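You operate a simulated robot arm through the tools that you are given. There is no shell and no other tool. Be economical: measure what you need, move in short steps, check, and stop when the job is done.

You are at the controls of a simulated robot arm. One attempt, no reset.

JOB
Put one of the capsules from the top of the counter on the white flat damp card.

Only the result counts: the job must be done as asked and must still hold three seconds after the hand-in. Knocking over, shifting, dropping, spilling or breaking anything else fails it.

ROBOT AND FRAMES
A 5-joint arm with a two-finger parallel gripper, fixed in place. Base frame: the origin is at the foot of the arm, x ahead of it, y to its left, z up; the work surface is at about z = 0. Units: m, degrees, N and s.
With the tool pointing down near the work surface it reaches from about 0.26 to 0.6 m from the base axis. Its first joint turns from -66.0 to 66.0 degrees. The tool tilts only in the upright plane through the base axis and itself; it spins freely about its own axis. Payload 1.57 kg.
The tool frame sits at the grasp point between the pads (the TCP): z along the fingers, y along the line on which they close. The tips reach 0.03 m beyond it. The gripper opens to 0.08 m. The fingers are 0.017 m wide and 0.012 m thick; the gripper's body (0.04 by 0.082 m) begins 0.08 m behind the TCP.
Orientation is that of the tool frame in the base frame, as a unit quaternion [x, y, z, w]. With the fingers straight down and closing along the base's y, the tool's x points along the base's -x, its y along +y and its z along -z.

CONTROLS
- The arm moves only by the tool play_rows. Its argument "increments" is a list of rows, each a list of 3 entries, a list of its own where there are three numbers: the shift along the base's x, y, z in m, then the turn, a rotation vector about the base's x, y, z in degrees, then the finger opening in m, from 0 to 0.08. In form: [[[tx, ty, tz], [rx, ry, rz], jaw], ...]. A call has 1 to 8 rows; each row is the pose to reach, as a shift and turn from the pose commanded when the call began. A row lasts 0.2 s, in which the tool goes at most 0.05 m and 8.6 degrees; a call with a longer step from one row to the next is refused whole, and so is a gripper value outside its range. Where a pose cannot be reached the arm comes as near as it can. A force on the tool above 40 N (or 10 N above the force at the start of the call, whichever is more), or a blocked arm, ends the call early, and 0.2 s more pass. Each finger travels about 0.153 m/s and halts on what it meets, pressing with about 33 N; the grip force reading is that of the motor and also rises with nothing between the fingers. The clock runs only during rows and for 0.2 s after the last one: add rows that repeat a pose to give the fingers time. It gives the time, the measured TCP pose, the force on the tool (base axes), the opening and the grip force at its end, in the units of the frame above (readings bear some noise), and new pictures: "show" is both (left out), scene, wrist or none.
- Cameras (640 x 400 px; columns grow to the right, rows downward): "scene" is fixed at [0.048, 0.4418, 0.4821]; the picture's right is [-0.14, -0.99, 0.00], its down [-0.83, 0.12, -0.55] and it looks along [0.54, -0.08, -0.84] (base axes); focal length 327 px, centre (320, 200). "wrist" rides on the gripper at [-0.032, 0, -0.078] in the tool frame; the picture's right is [0.00, -1.00, 0.00], its down [0.97, 0.00, -0.24] and it looks along [0.24, 0.00, 0.97] (tool axes); focal length 218 px, centre (320, 200). There is no depth. A picture from a camera that has moved, and an enlarged one, comes with that camera's place and axes in the base frame and with its lens. The place of the scene camera against the robot may be out by one fixed shift of up to 0.025 m in any direction.
- close_up(camera, box): a new picture of the part [left, top, right, bottom] of that camera's present view, enlarged. No time passes.
- close_job(): hands the job in; it is judged then, once.

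Go step by step. Nothing tells you positions but the pictures and the camera data: compare them with the known pose of the tool, close in by small moves and look again before you grip or let go. The budget is 90 turns and 150 pictures, counting those below and the enlarged ones. Unless the task says otherwise, let go and move clear before handing in, and close with one line.

The tools are called as name(argument=value, ...) on one line, values as JSON. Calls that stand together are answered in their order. play_rows: Moves the arm, as the interface text tells. Its arguments: {"type":"object","properties":{"increments":{"type":"array","items":{"type":"array"}},"show":{"type":"string","enum":["both","scene","wrist","none"]}},"required":["increments"]} The other tools are called the same way: close_up (camera, box) takes an enlarged picture of a part of a camera's view; close_job () hands the job in.

At the start:

```text
time: 0.0
eef_pos: [0.2334, 0.2936, 0.2067]
tcp_rot: [0.0, 1.0, 0.001, 0.0]
force: [0.0, 0.1, 0.0]
gripper_width: 0.0797
finger_force: 0.0
```

scene: 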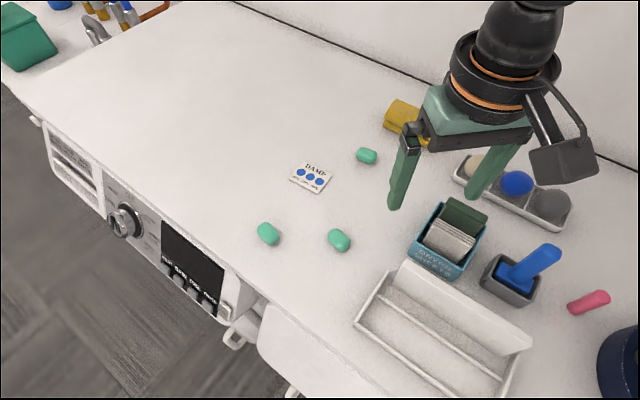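
wrist: 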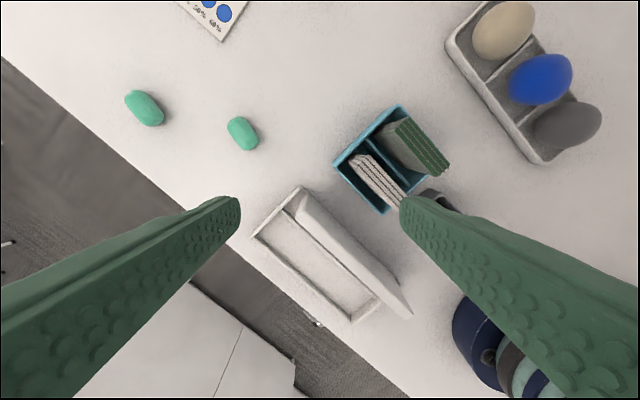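

I see three green capsules on the counter, and a white card labelled DAMP near (0.41, 0.40). I'll enlarge the views to check them before moving.

close_up(camera="scene", box=[240, 130, 400, 260])

close_up(camera="scene", box=[340, 80, 640, 400])

close_up(camera="scene", box=[0, 0, 200, 120])

```text
3.08 times, centred on (320, 195) of scene
camera zoom: at [0.048, 0.4418, 0.4821], right [-0.14, -0.99, 0.0], down [-0.83, 0.12, -0.55], along [0.54, -0.08, -0.84], focal length 1006 px, centre (320, 215)
```

zoom: 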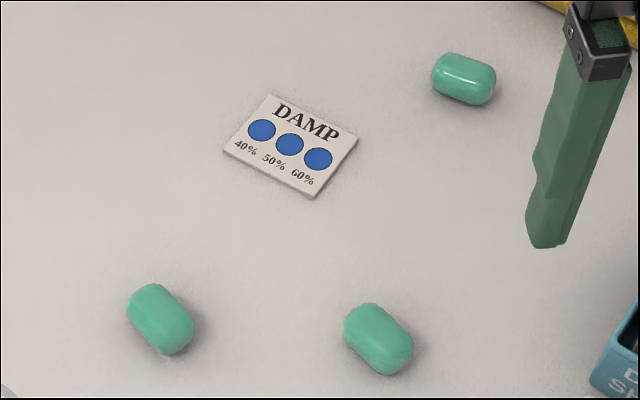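

```text
1.25 times, centred on (490, 240) of scene
camera zoom: at [0.048, 0.4418, 0.4821], right [-0.14, -0.99, 0.0], down [-0.83, 0.12, -0.55], along [0.54, -0.08, -0.84], focal length 409 px, centre (108, 150)
```

zoom: 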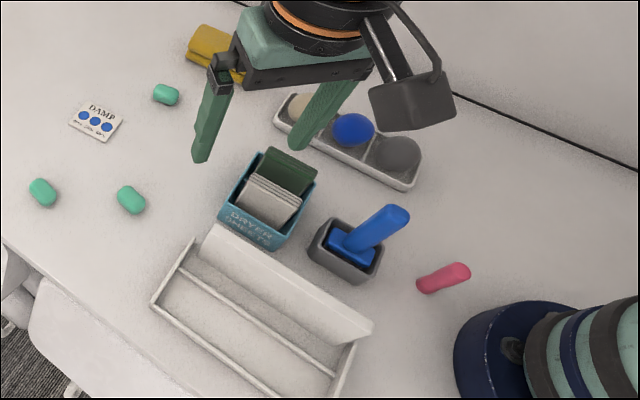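

```text
3.20 times, centred on (100, 60) of scene
camera zoom: at [0.048, 0.4418, 0.4821], right [-0.14, -0.99, 0.0], down [-0.83, 0.12, -0.55], along [0.54, -0.08, -0.84], focal length 1046 px, centre (1024, 648)
```

zoom: 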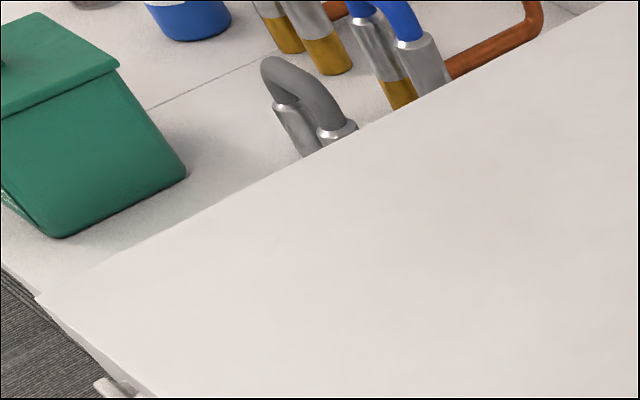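

The target is the near right capsule. The two cameras put it at about (0.28, 0.386), with its long axis about 35° from x. I'll move above it and turn the fingers to close across it.

play_rows(increments=[[[0.01, 0.018, -0.01], [0, 0, 7], 0.07], [[0.02, 0.036, -0.02], [0, 0, 14], 0.06], [[0.03, 0.055, -0.03], [0, 0, 21], 0.06], [[0.04, 0.075, -0.05], [0, 0, 28], 0.06], [[0.048, 0.092, -0.07], [0, 0, 35], 0.06], [[0.048, 0.092, -0.07], [0, 0, 35], 0.06]])

```text
time: 1.4
eef_pos: [0.2812, 0.3857, 0.1378]
tcp_rot: [-0.302, 0.953, 0.0, 0.0]
force: [0.2, 0.4, -0.4]
gripper_width: 0.0598
finger_force: 0.0
camera wrist: at [0.3082, 0.4045, 0.2149], right [0.58, -0.82, 0.0], down [-0.79, -0.56, 0.24], along [-0.2, -0.14, -0.97], focal length 218 px, centre (320, 200)
```

scene: 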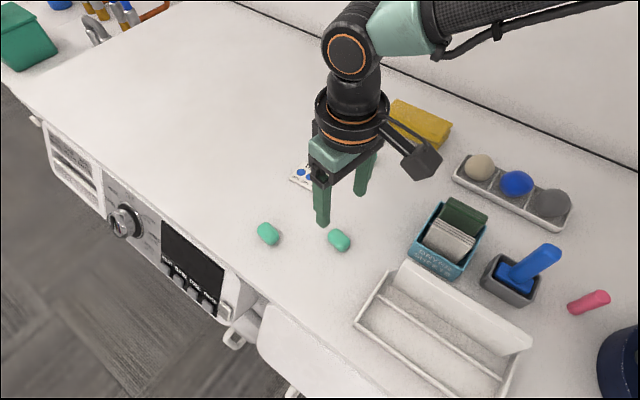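
wrist: 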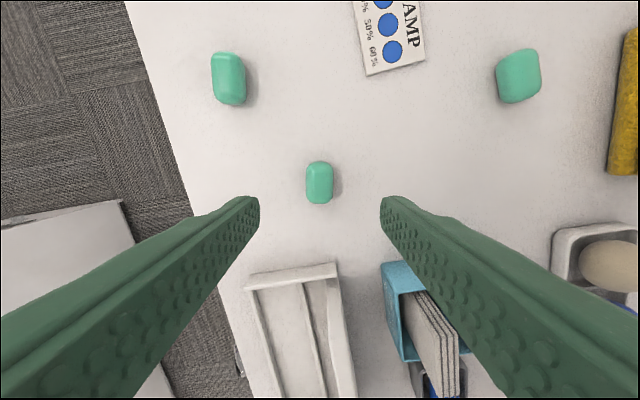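

The capsule is at (0.279, 0.386), directly below the TCP and lined up with the fingers. I'll descend next.

play_rows(increments=[[[-0.001, 0, -0.035], [0, 0, 0], 0.06], [[-0.001, 0, -0.06], [0, 0, 0], 0.055], [[-0.001, 0, -0.08], [0, 0, 0], 0.05], [[-0.001, 0, -0.095], [0, 0, 0], 0.05], [[-0.001, 0, -0.101], [0, 0, 0], 0.05], [[-0.001, 0, -0.101], [0, 0, 0], 0.05]])

```text
time: 2.8
eef_pos: [0.2808, 0.3869, 0.0363]
tcp_rot: [-0.3, 0.954, 0.0, 0.0]
force: [-0.1, -0.2, -0.9]
gripper_width: 0.05
finger_force: 0.1
camera wrist: at [0.3076, 0.4043, 0.1138], right [0.57, -0.82, 0.0], down [-0.8, -0.56, 0.24], along [-0.2, -0.14, -0.97], focal length 218 px, centre (320, 200)
```

scene: 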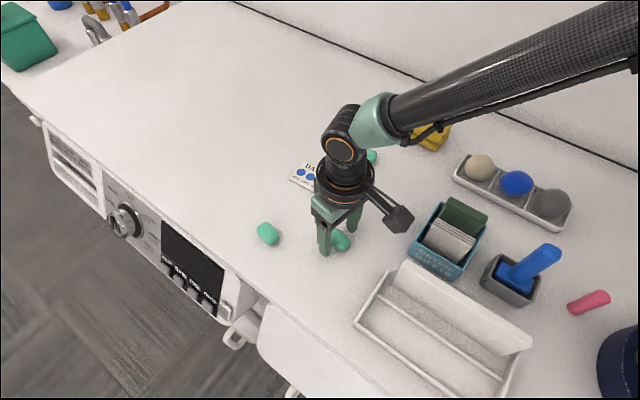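
wrist: 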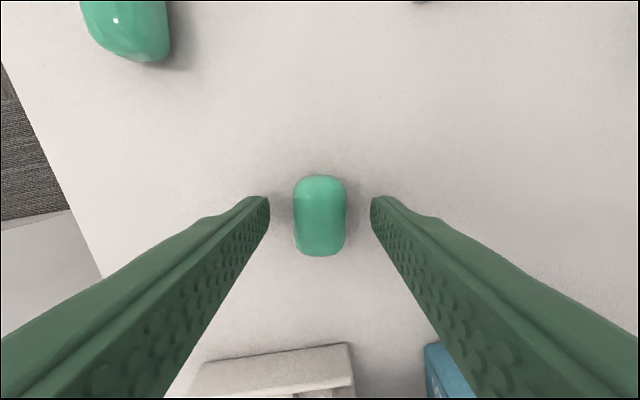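

The capsule is centred between the fingers and about 0.023 m wide. I'll close gently in small steps.

play_rows(increments=[[[-0.001, -0.001, 0], [0, 0, 0], 0.04], [[-0.001, -0.001, 0], [0, 0, 0], 0.03], [[-0.001, -0.001, 0], [0, 0, 0], 0.025], [[-0.001, -0.001, 0], [0, 0, 0], 0.023], [[-0.001, -0.001, 0], [0, 0, 0], 0.022], [[-0.001, -0.001, 0], [0, 0, 0], 0.022]], show="wrist")

```text
time: 4.2
eef_pos: [0.2801, 0.3847, 0.0355]
tcp_rot: [-0.301, 0.954, -0.001, 0.0]
force: [-0.3, -0.1, 0.1]
gripper_width: 0.0248
finger_force: 32.9
camera wrist: at [0.3067, 0.4031, 0.114], right [0.57, -0.82, 0.0], down [-0.8, -0.56, 0.24], along [-0.2, -0.14, -0.97], focal length 218 px, centre (320, 200)
```

wrist: 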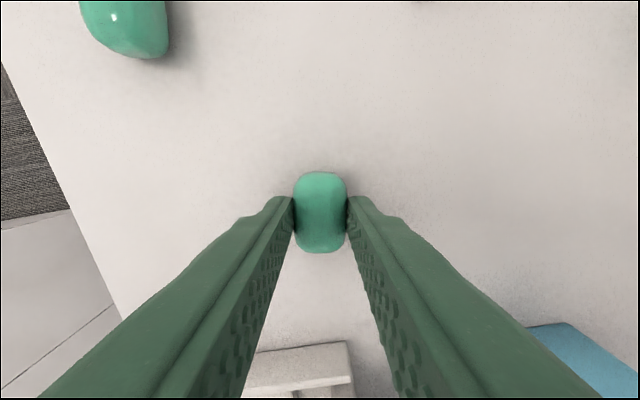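

The grip holds at 0.0248 m. I'll lift and move part of the way toward the card to see it with the wrist camera.

play_rows(increments=[[[-0.001, -0.001, 0.03], [0, 0, 0], 0.022], [[-0.001, -0.001, 0.06], [0, 0, 0], 0.022], [[0.0, 0.0, 0.08], [0, 0, 0], 0.022], [[0.03, 0.0, 0.08], [0, 0, 0], 0.022], [[0.06, 0.01, 0.08], [0, 0, 0], 0.022], [[0.08, 0.015, 0.08], [0, 0, 0], 0.022], [[0.08, 0.015, 0.08], [0, 0, 0], 0.022]])

```text
time: 5.8
eef_pos: [0.3585, 0.3989, 0.1161]
tcp_rot: [-0.301, 0.954, 0.0, 0.0]
force: [-0.2, 0.7, 0.2]
gripper_width: 0.0249
finger_force: 33.1
camera wrist: at [0.3865, 0.418, 0.1936], right [0.57, -0.82, 0.0], down [-0.8, -0.56, 0.24], along [-0.2, -0.14, -0.97], focal length 218 px, centre (320, 200)
```

scene: 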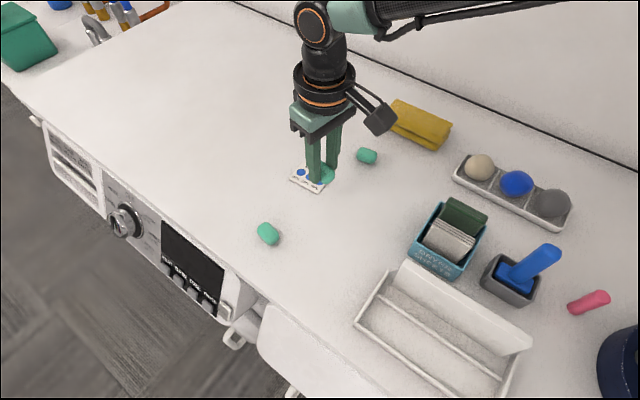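
wrist: 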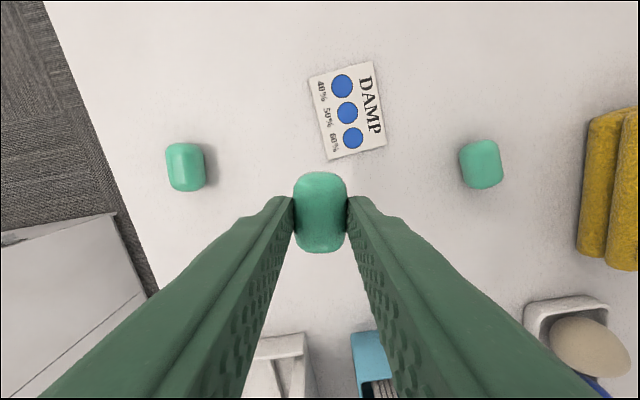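

The card centre is at about (0.4235, 0.415), which is within reach. I'll move above it, turn 14° to match its long side, and check.

play_rows(increments=[[[0.02, 0.004, 0], [0, 0, 5], 0.022], [[0.045, 0.01, -0.01], [0, 0, 10], 0.022], [[0.063, 0.0145, -0.03], [0, 0, 14], 0.022], [[0.063, 0.0145, -0.045], [0, 0, 14], 0.022], [[0.063, 0.0145, -0.045], [0, 0, 14], 0.022]])

```text
time: 7.0
eef_pos: [0.4228, 0.4135, 0.0703]
tcp_rot: [-0.415, 0.91, 0.001, 0.0]
force: [1.0, 0.4, 0.8]
gripper_width: 0.0245
finger_force: 33.0
camera wrist: at [0.4446, 0.4379, 0.1486], right [0.76, -0.66, 0.0], down [-0.64, -0.73, 0.24], along [-0.16, -0.18, -0.97], focal length 218 px, centre (320, 200)
```

scene: 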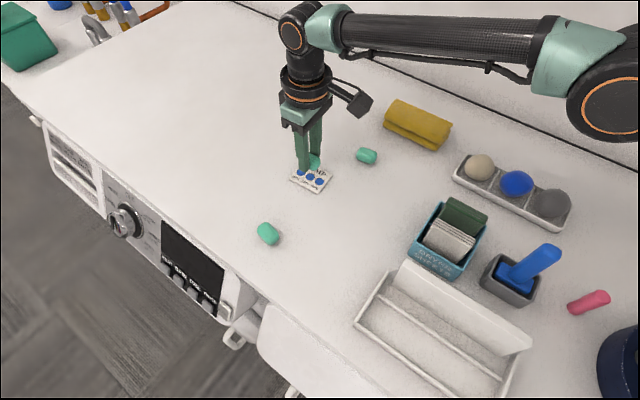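
wrist: 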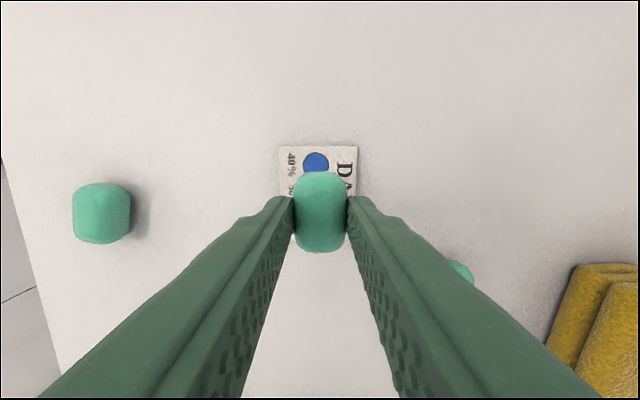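

The tool is over the card centre (0.422, 0.4135) and aligned with it. I'll lower until the capsule just touches, at about z 0.038.

play_rows(increments=[[[0, 0, -0.015], [0, 0, 0], 0.022], [[0, 0, -0.025], [0, 0, 0], 0.022], [[0, 0, -0.03], [0, 0, 0], 0.022], [[0, 0, -0.0325], [0, 0, 0], 0.022], [[0, 0, -0.0325], [0, 0, 0], 0.022]])

close_up(camera="scene", box=[270, 130, 350, 210])

```text
time: 8.2
eef_pos: [0.4229, 0.4145, 0.0408]
tcp_rot: [-0.415, 0.91, 0.0, 0.0]
force: [0.0, -0.3, 5.7]
gripper_width: 0.0247
finger_force: 33.2
camera wrist: at [0.4447, 0.4386, 0.1174], right [0.75, -0.66, 0.0], down [-0.64, -0.73, 0.24], along [-0.16, -0.18, -0.97], focal length 218 px, centre (320, 200)
```

scene: 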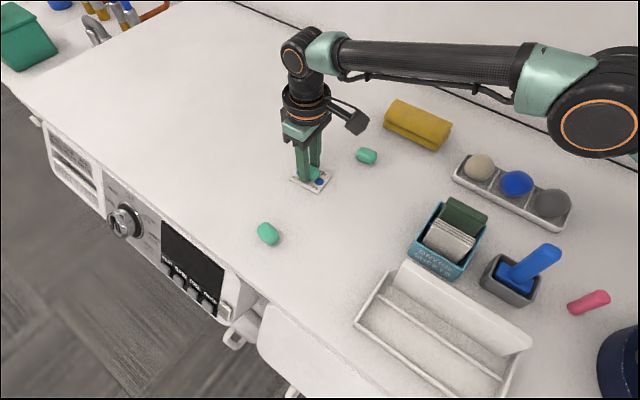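
wrist: 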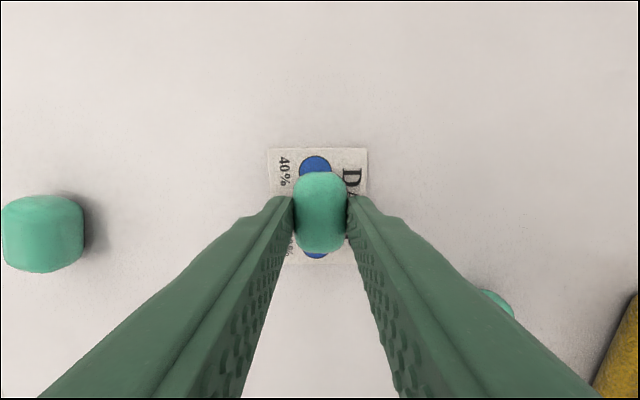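

```text
5.00 times, centred on (310, 170) of scene
camera zoom: at [0.048, 0.4418, 0.4822], right [-0.14, -0.99, 0.0], down [-0.83, 0.12, -0.55], along [0.54, -0.08, -0.84], focal length 1635 px, centre (370, 350)
```

zoom: 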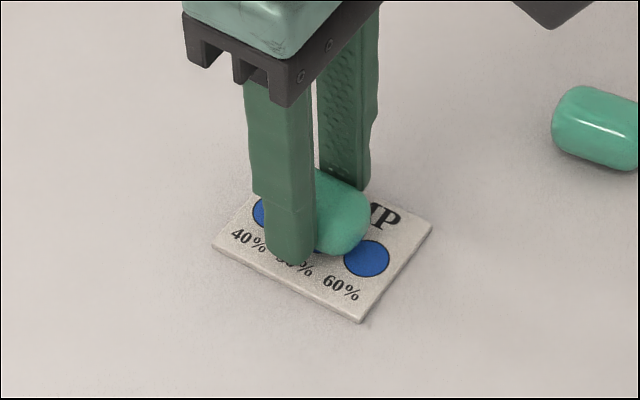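

The capsule rests on the card with a light contact force of 5.7 N. I'll ease off the push, then open slowly.

play_rows(increments=[[[0, 0, 0.002], [0, 0, 0], 0.023], [[0, 0, 0.002], [0, 0, 0], 0.026], [[0, 0, 0.002], [0, 0, 0], 0.03], [[0, 0, 0.002], [0, 0, 0], 0.036], [[0, 0, 0.002], [0, 0, 0], 0.042], [[0, 0, 0.002], [0, 0, 0], 0.046], [[0, 0, 0.002], [0, 0, 0], 0.046]])

```text
time: 9.8
eef_pos: [0.4224, 0.4143, 0.0406]
tcp_rot: [-0.415, 0.91, 0.001, 0.0]
force: [-0.3, -0.1, -0.3]
gripper_width: 0.0458
finger_force: 0.1
camera wrist: at [0.4443, 0.4384, 0.1186], right [0.75, -0.66, 0.0], down [-0.64, -0.73, 0.24], along [-0.16, -0.18, -0.97], focal length 218 px, centre (320, 200)
```

scene: 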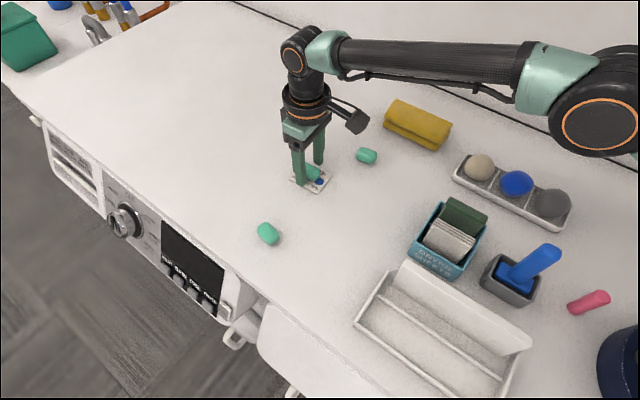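
wrist: 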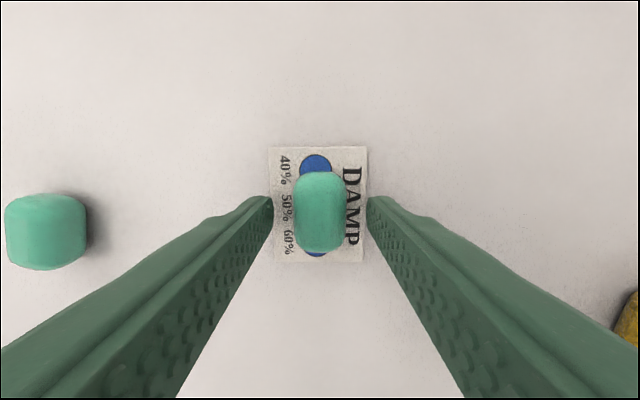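

The capsule is released and centred on the card. I'll lift straight up and then back away.

play_rows(increments=[[[0, 0, 0.015], [0, 0, 0], 0.046], [[0, 0, 0.04], [0, 0, 0], 0.046], [[0, 0, 0.07], [0, 0, 0], 0.046], [[-0.03, -0.03, 0.1], [0, 0, 0], 0.046], [[-0.06, -0.06, 0.11], [0, 0, 0], 0.046], [[-0.06, -0.06, 0.11], [0, 0, 0], 0.046]])

close_up(camera="scene", box=[240, 130, 400, 260])

```text
refused: row 4 steps farther than a row can; nothing moved
```

```text
3.08 times, centred on (320, 195) of scene
camera zoom: at [0.048, 0.4418, 0.4821], right [-0.14, -0.99, 0.0], down [-0.83, 0.12, -0.55], along [0.54, -0.08, -0.84], focal length 1006 px, centre (320, 215)
```

zoom: 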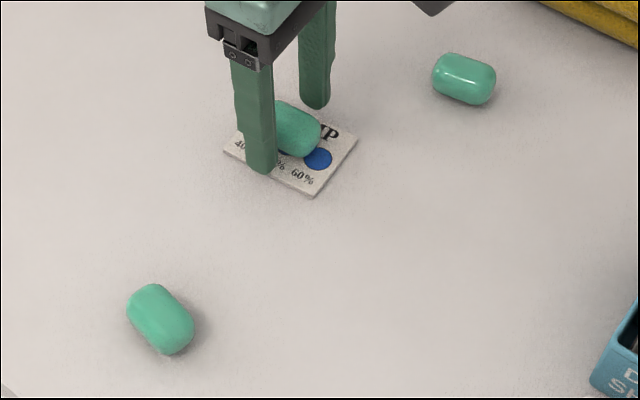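

The call was refused because one step was too long, and nothing moved. I'll repeat it with shorter steps.

play_rows(increments=[[[0, 0, 0.015], [0, 0, 0], 0.046], [[0, 0, 0.04], [0, 0, 0], 0.046], [[0, 0, 0.07], [0, 0, 0], 0.046], [[-0.02, -0.02, 0.09], [0, 0, 0], 0.046], [[-0.04, -0.04, 0.11], [0, 0, 0], 0.046], [[-0.06, -0.06, 0.11], [0, 0, 0], 0.046], [[-0.06, -0.06, 0.11], [0, 0, 0], 0.046]])

```text
time: 11.4
eef_pos: [0.3615, 0.3538, 0.1521]
tcp_rot: [-0.415, 0.91, 0.0, 0.0]
force: [-0.3, -1.0, 0.3]
gripper_width: 0.0462
finger_force: 0.1
camera wrist: at [0.3835, 0.3783, 0.2287], right [0.75, -0.66, 0.0], down [-0.64, -0.73, 0.24], along [-0.16, -0.18, -0.97], focal length 218 px, centre (320, 200)
```

scene: 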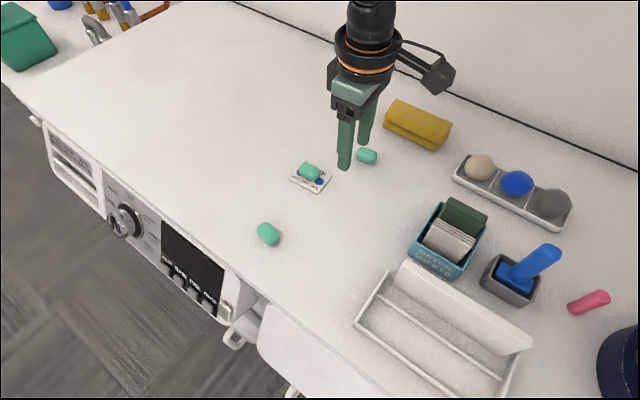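
wrist: 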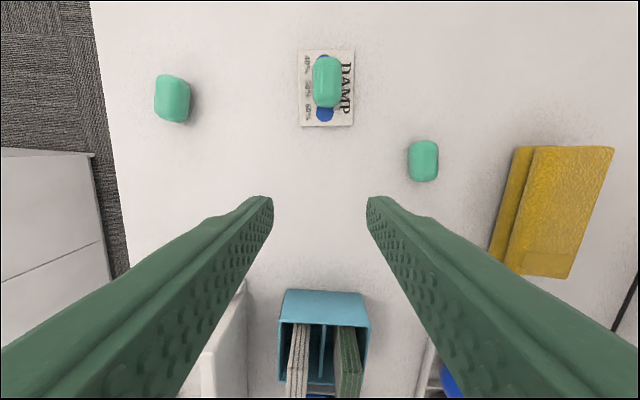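

The capsule sits still on the card, nothing else has moved and the arm is clear, so I'm handing in.

close_job()

```text
The job is handed in.
```

One green capsule from the counter is resting on the white DAMP card, the gripper is clear of it, and the job is handed in.
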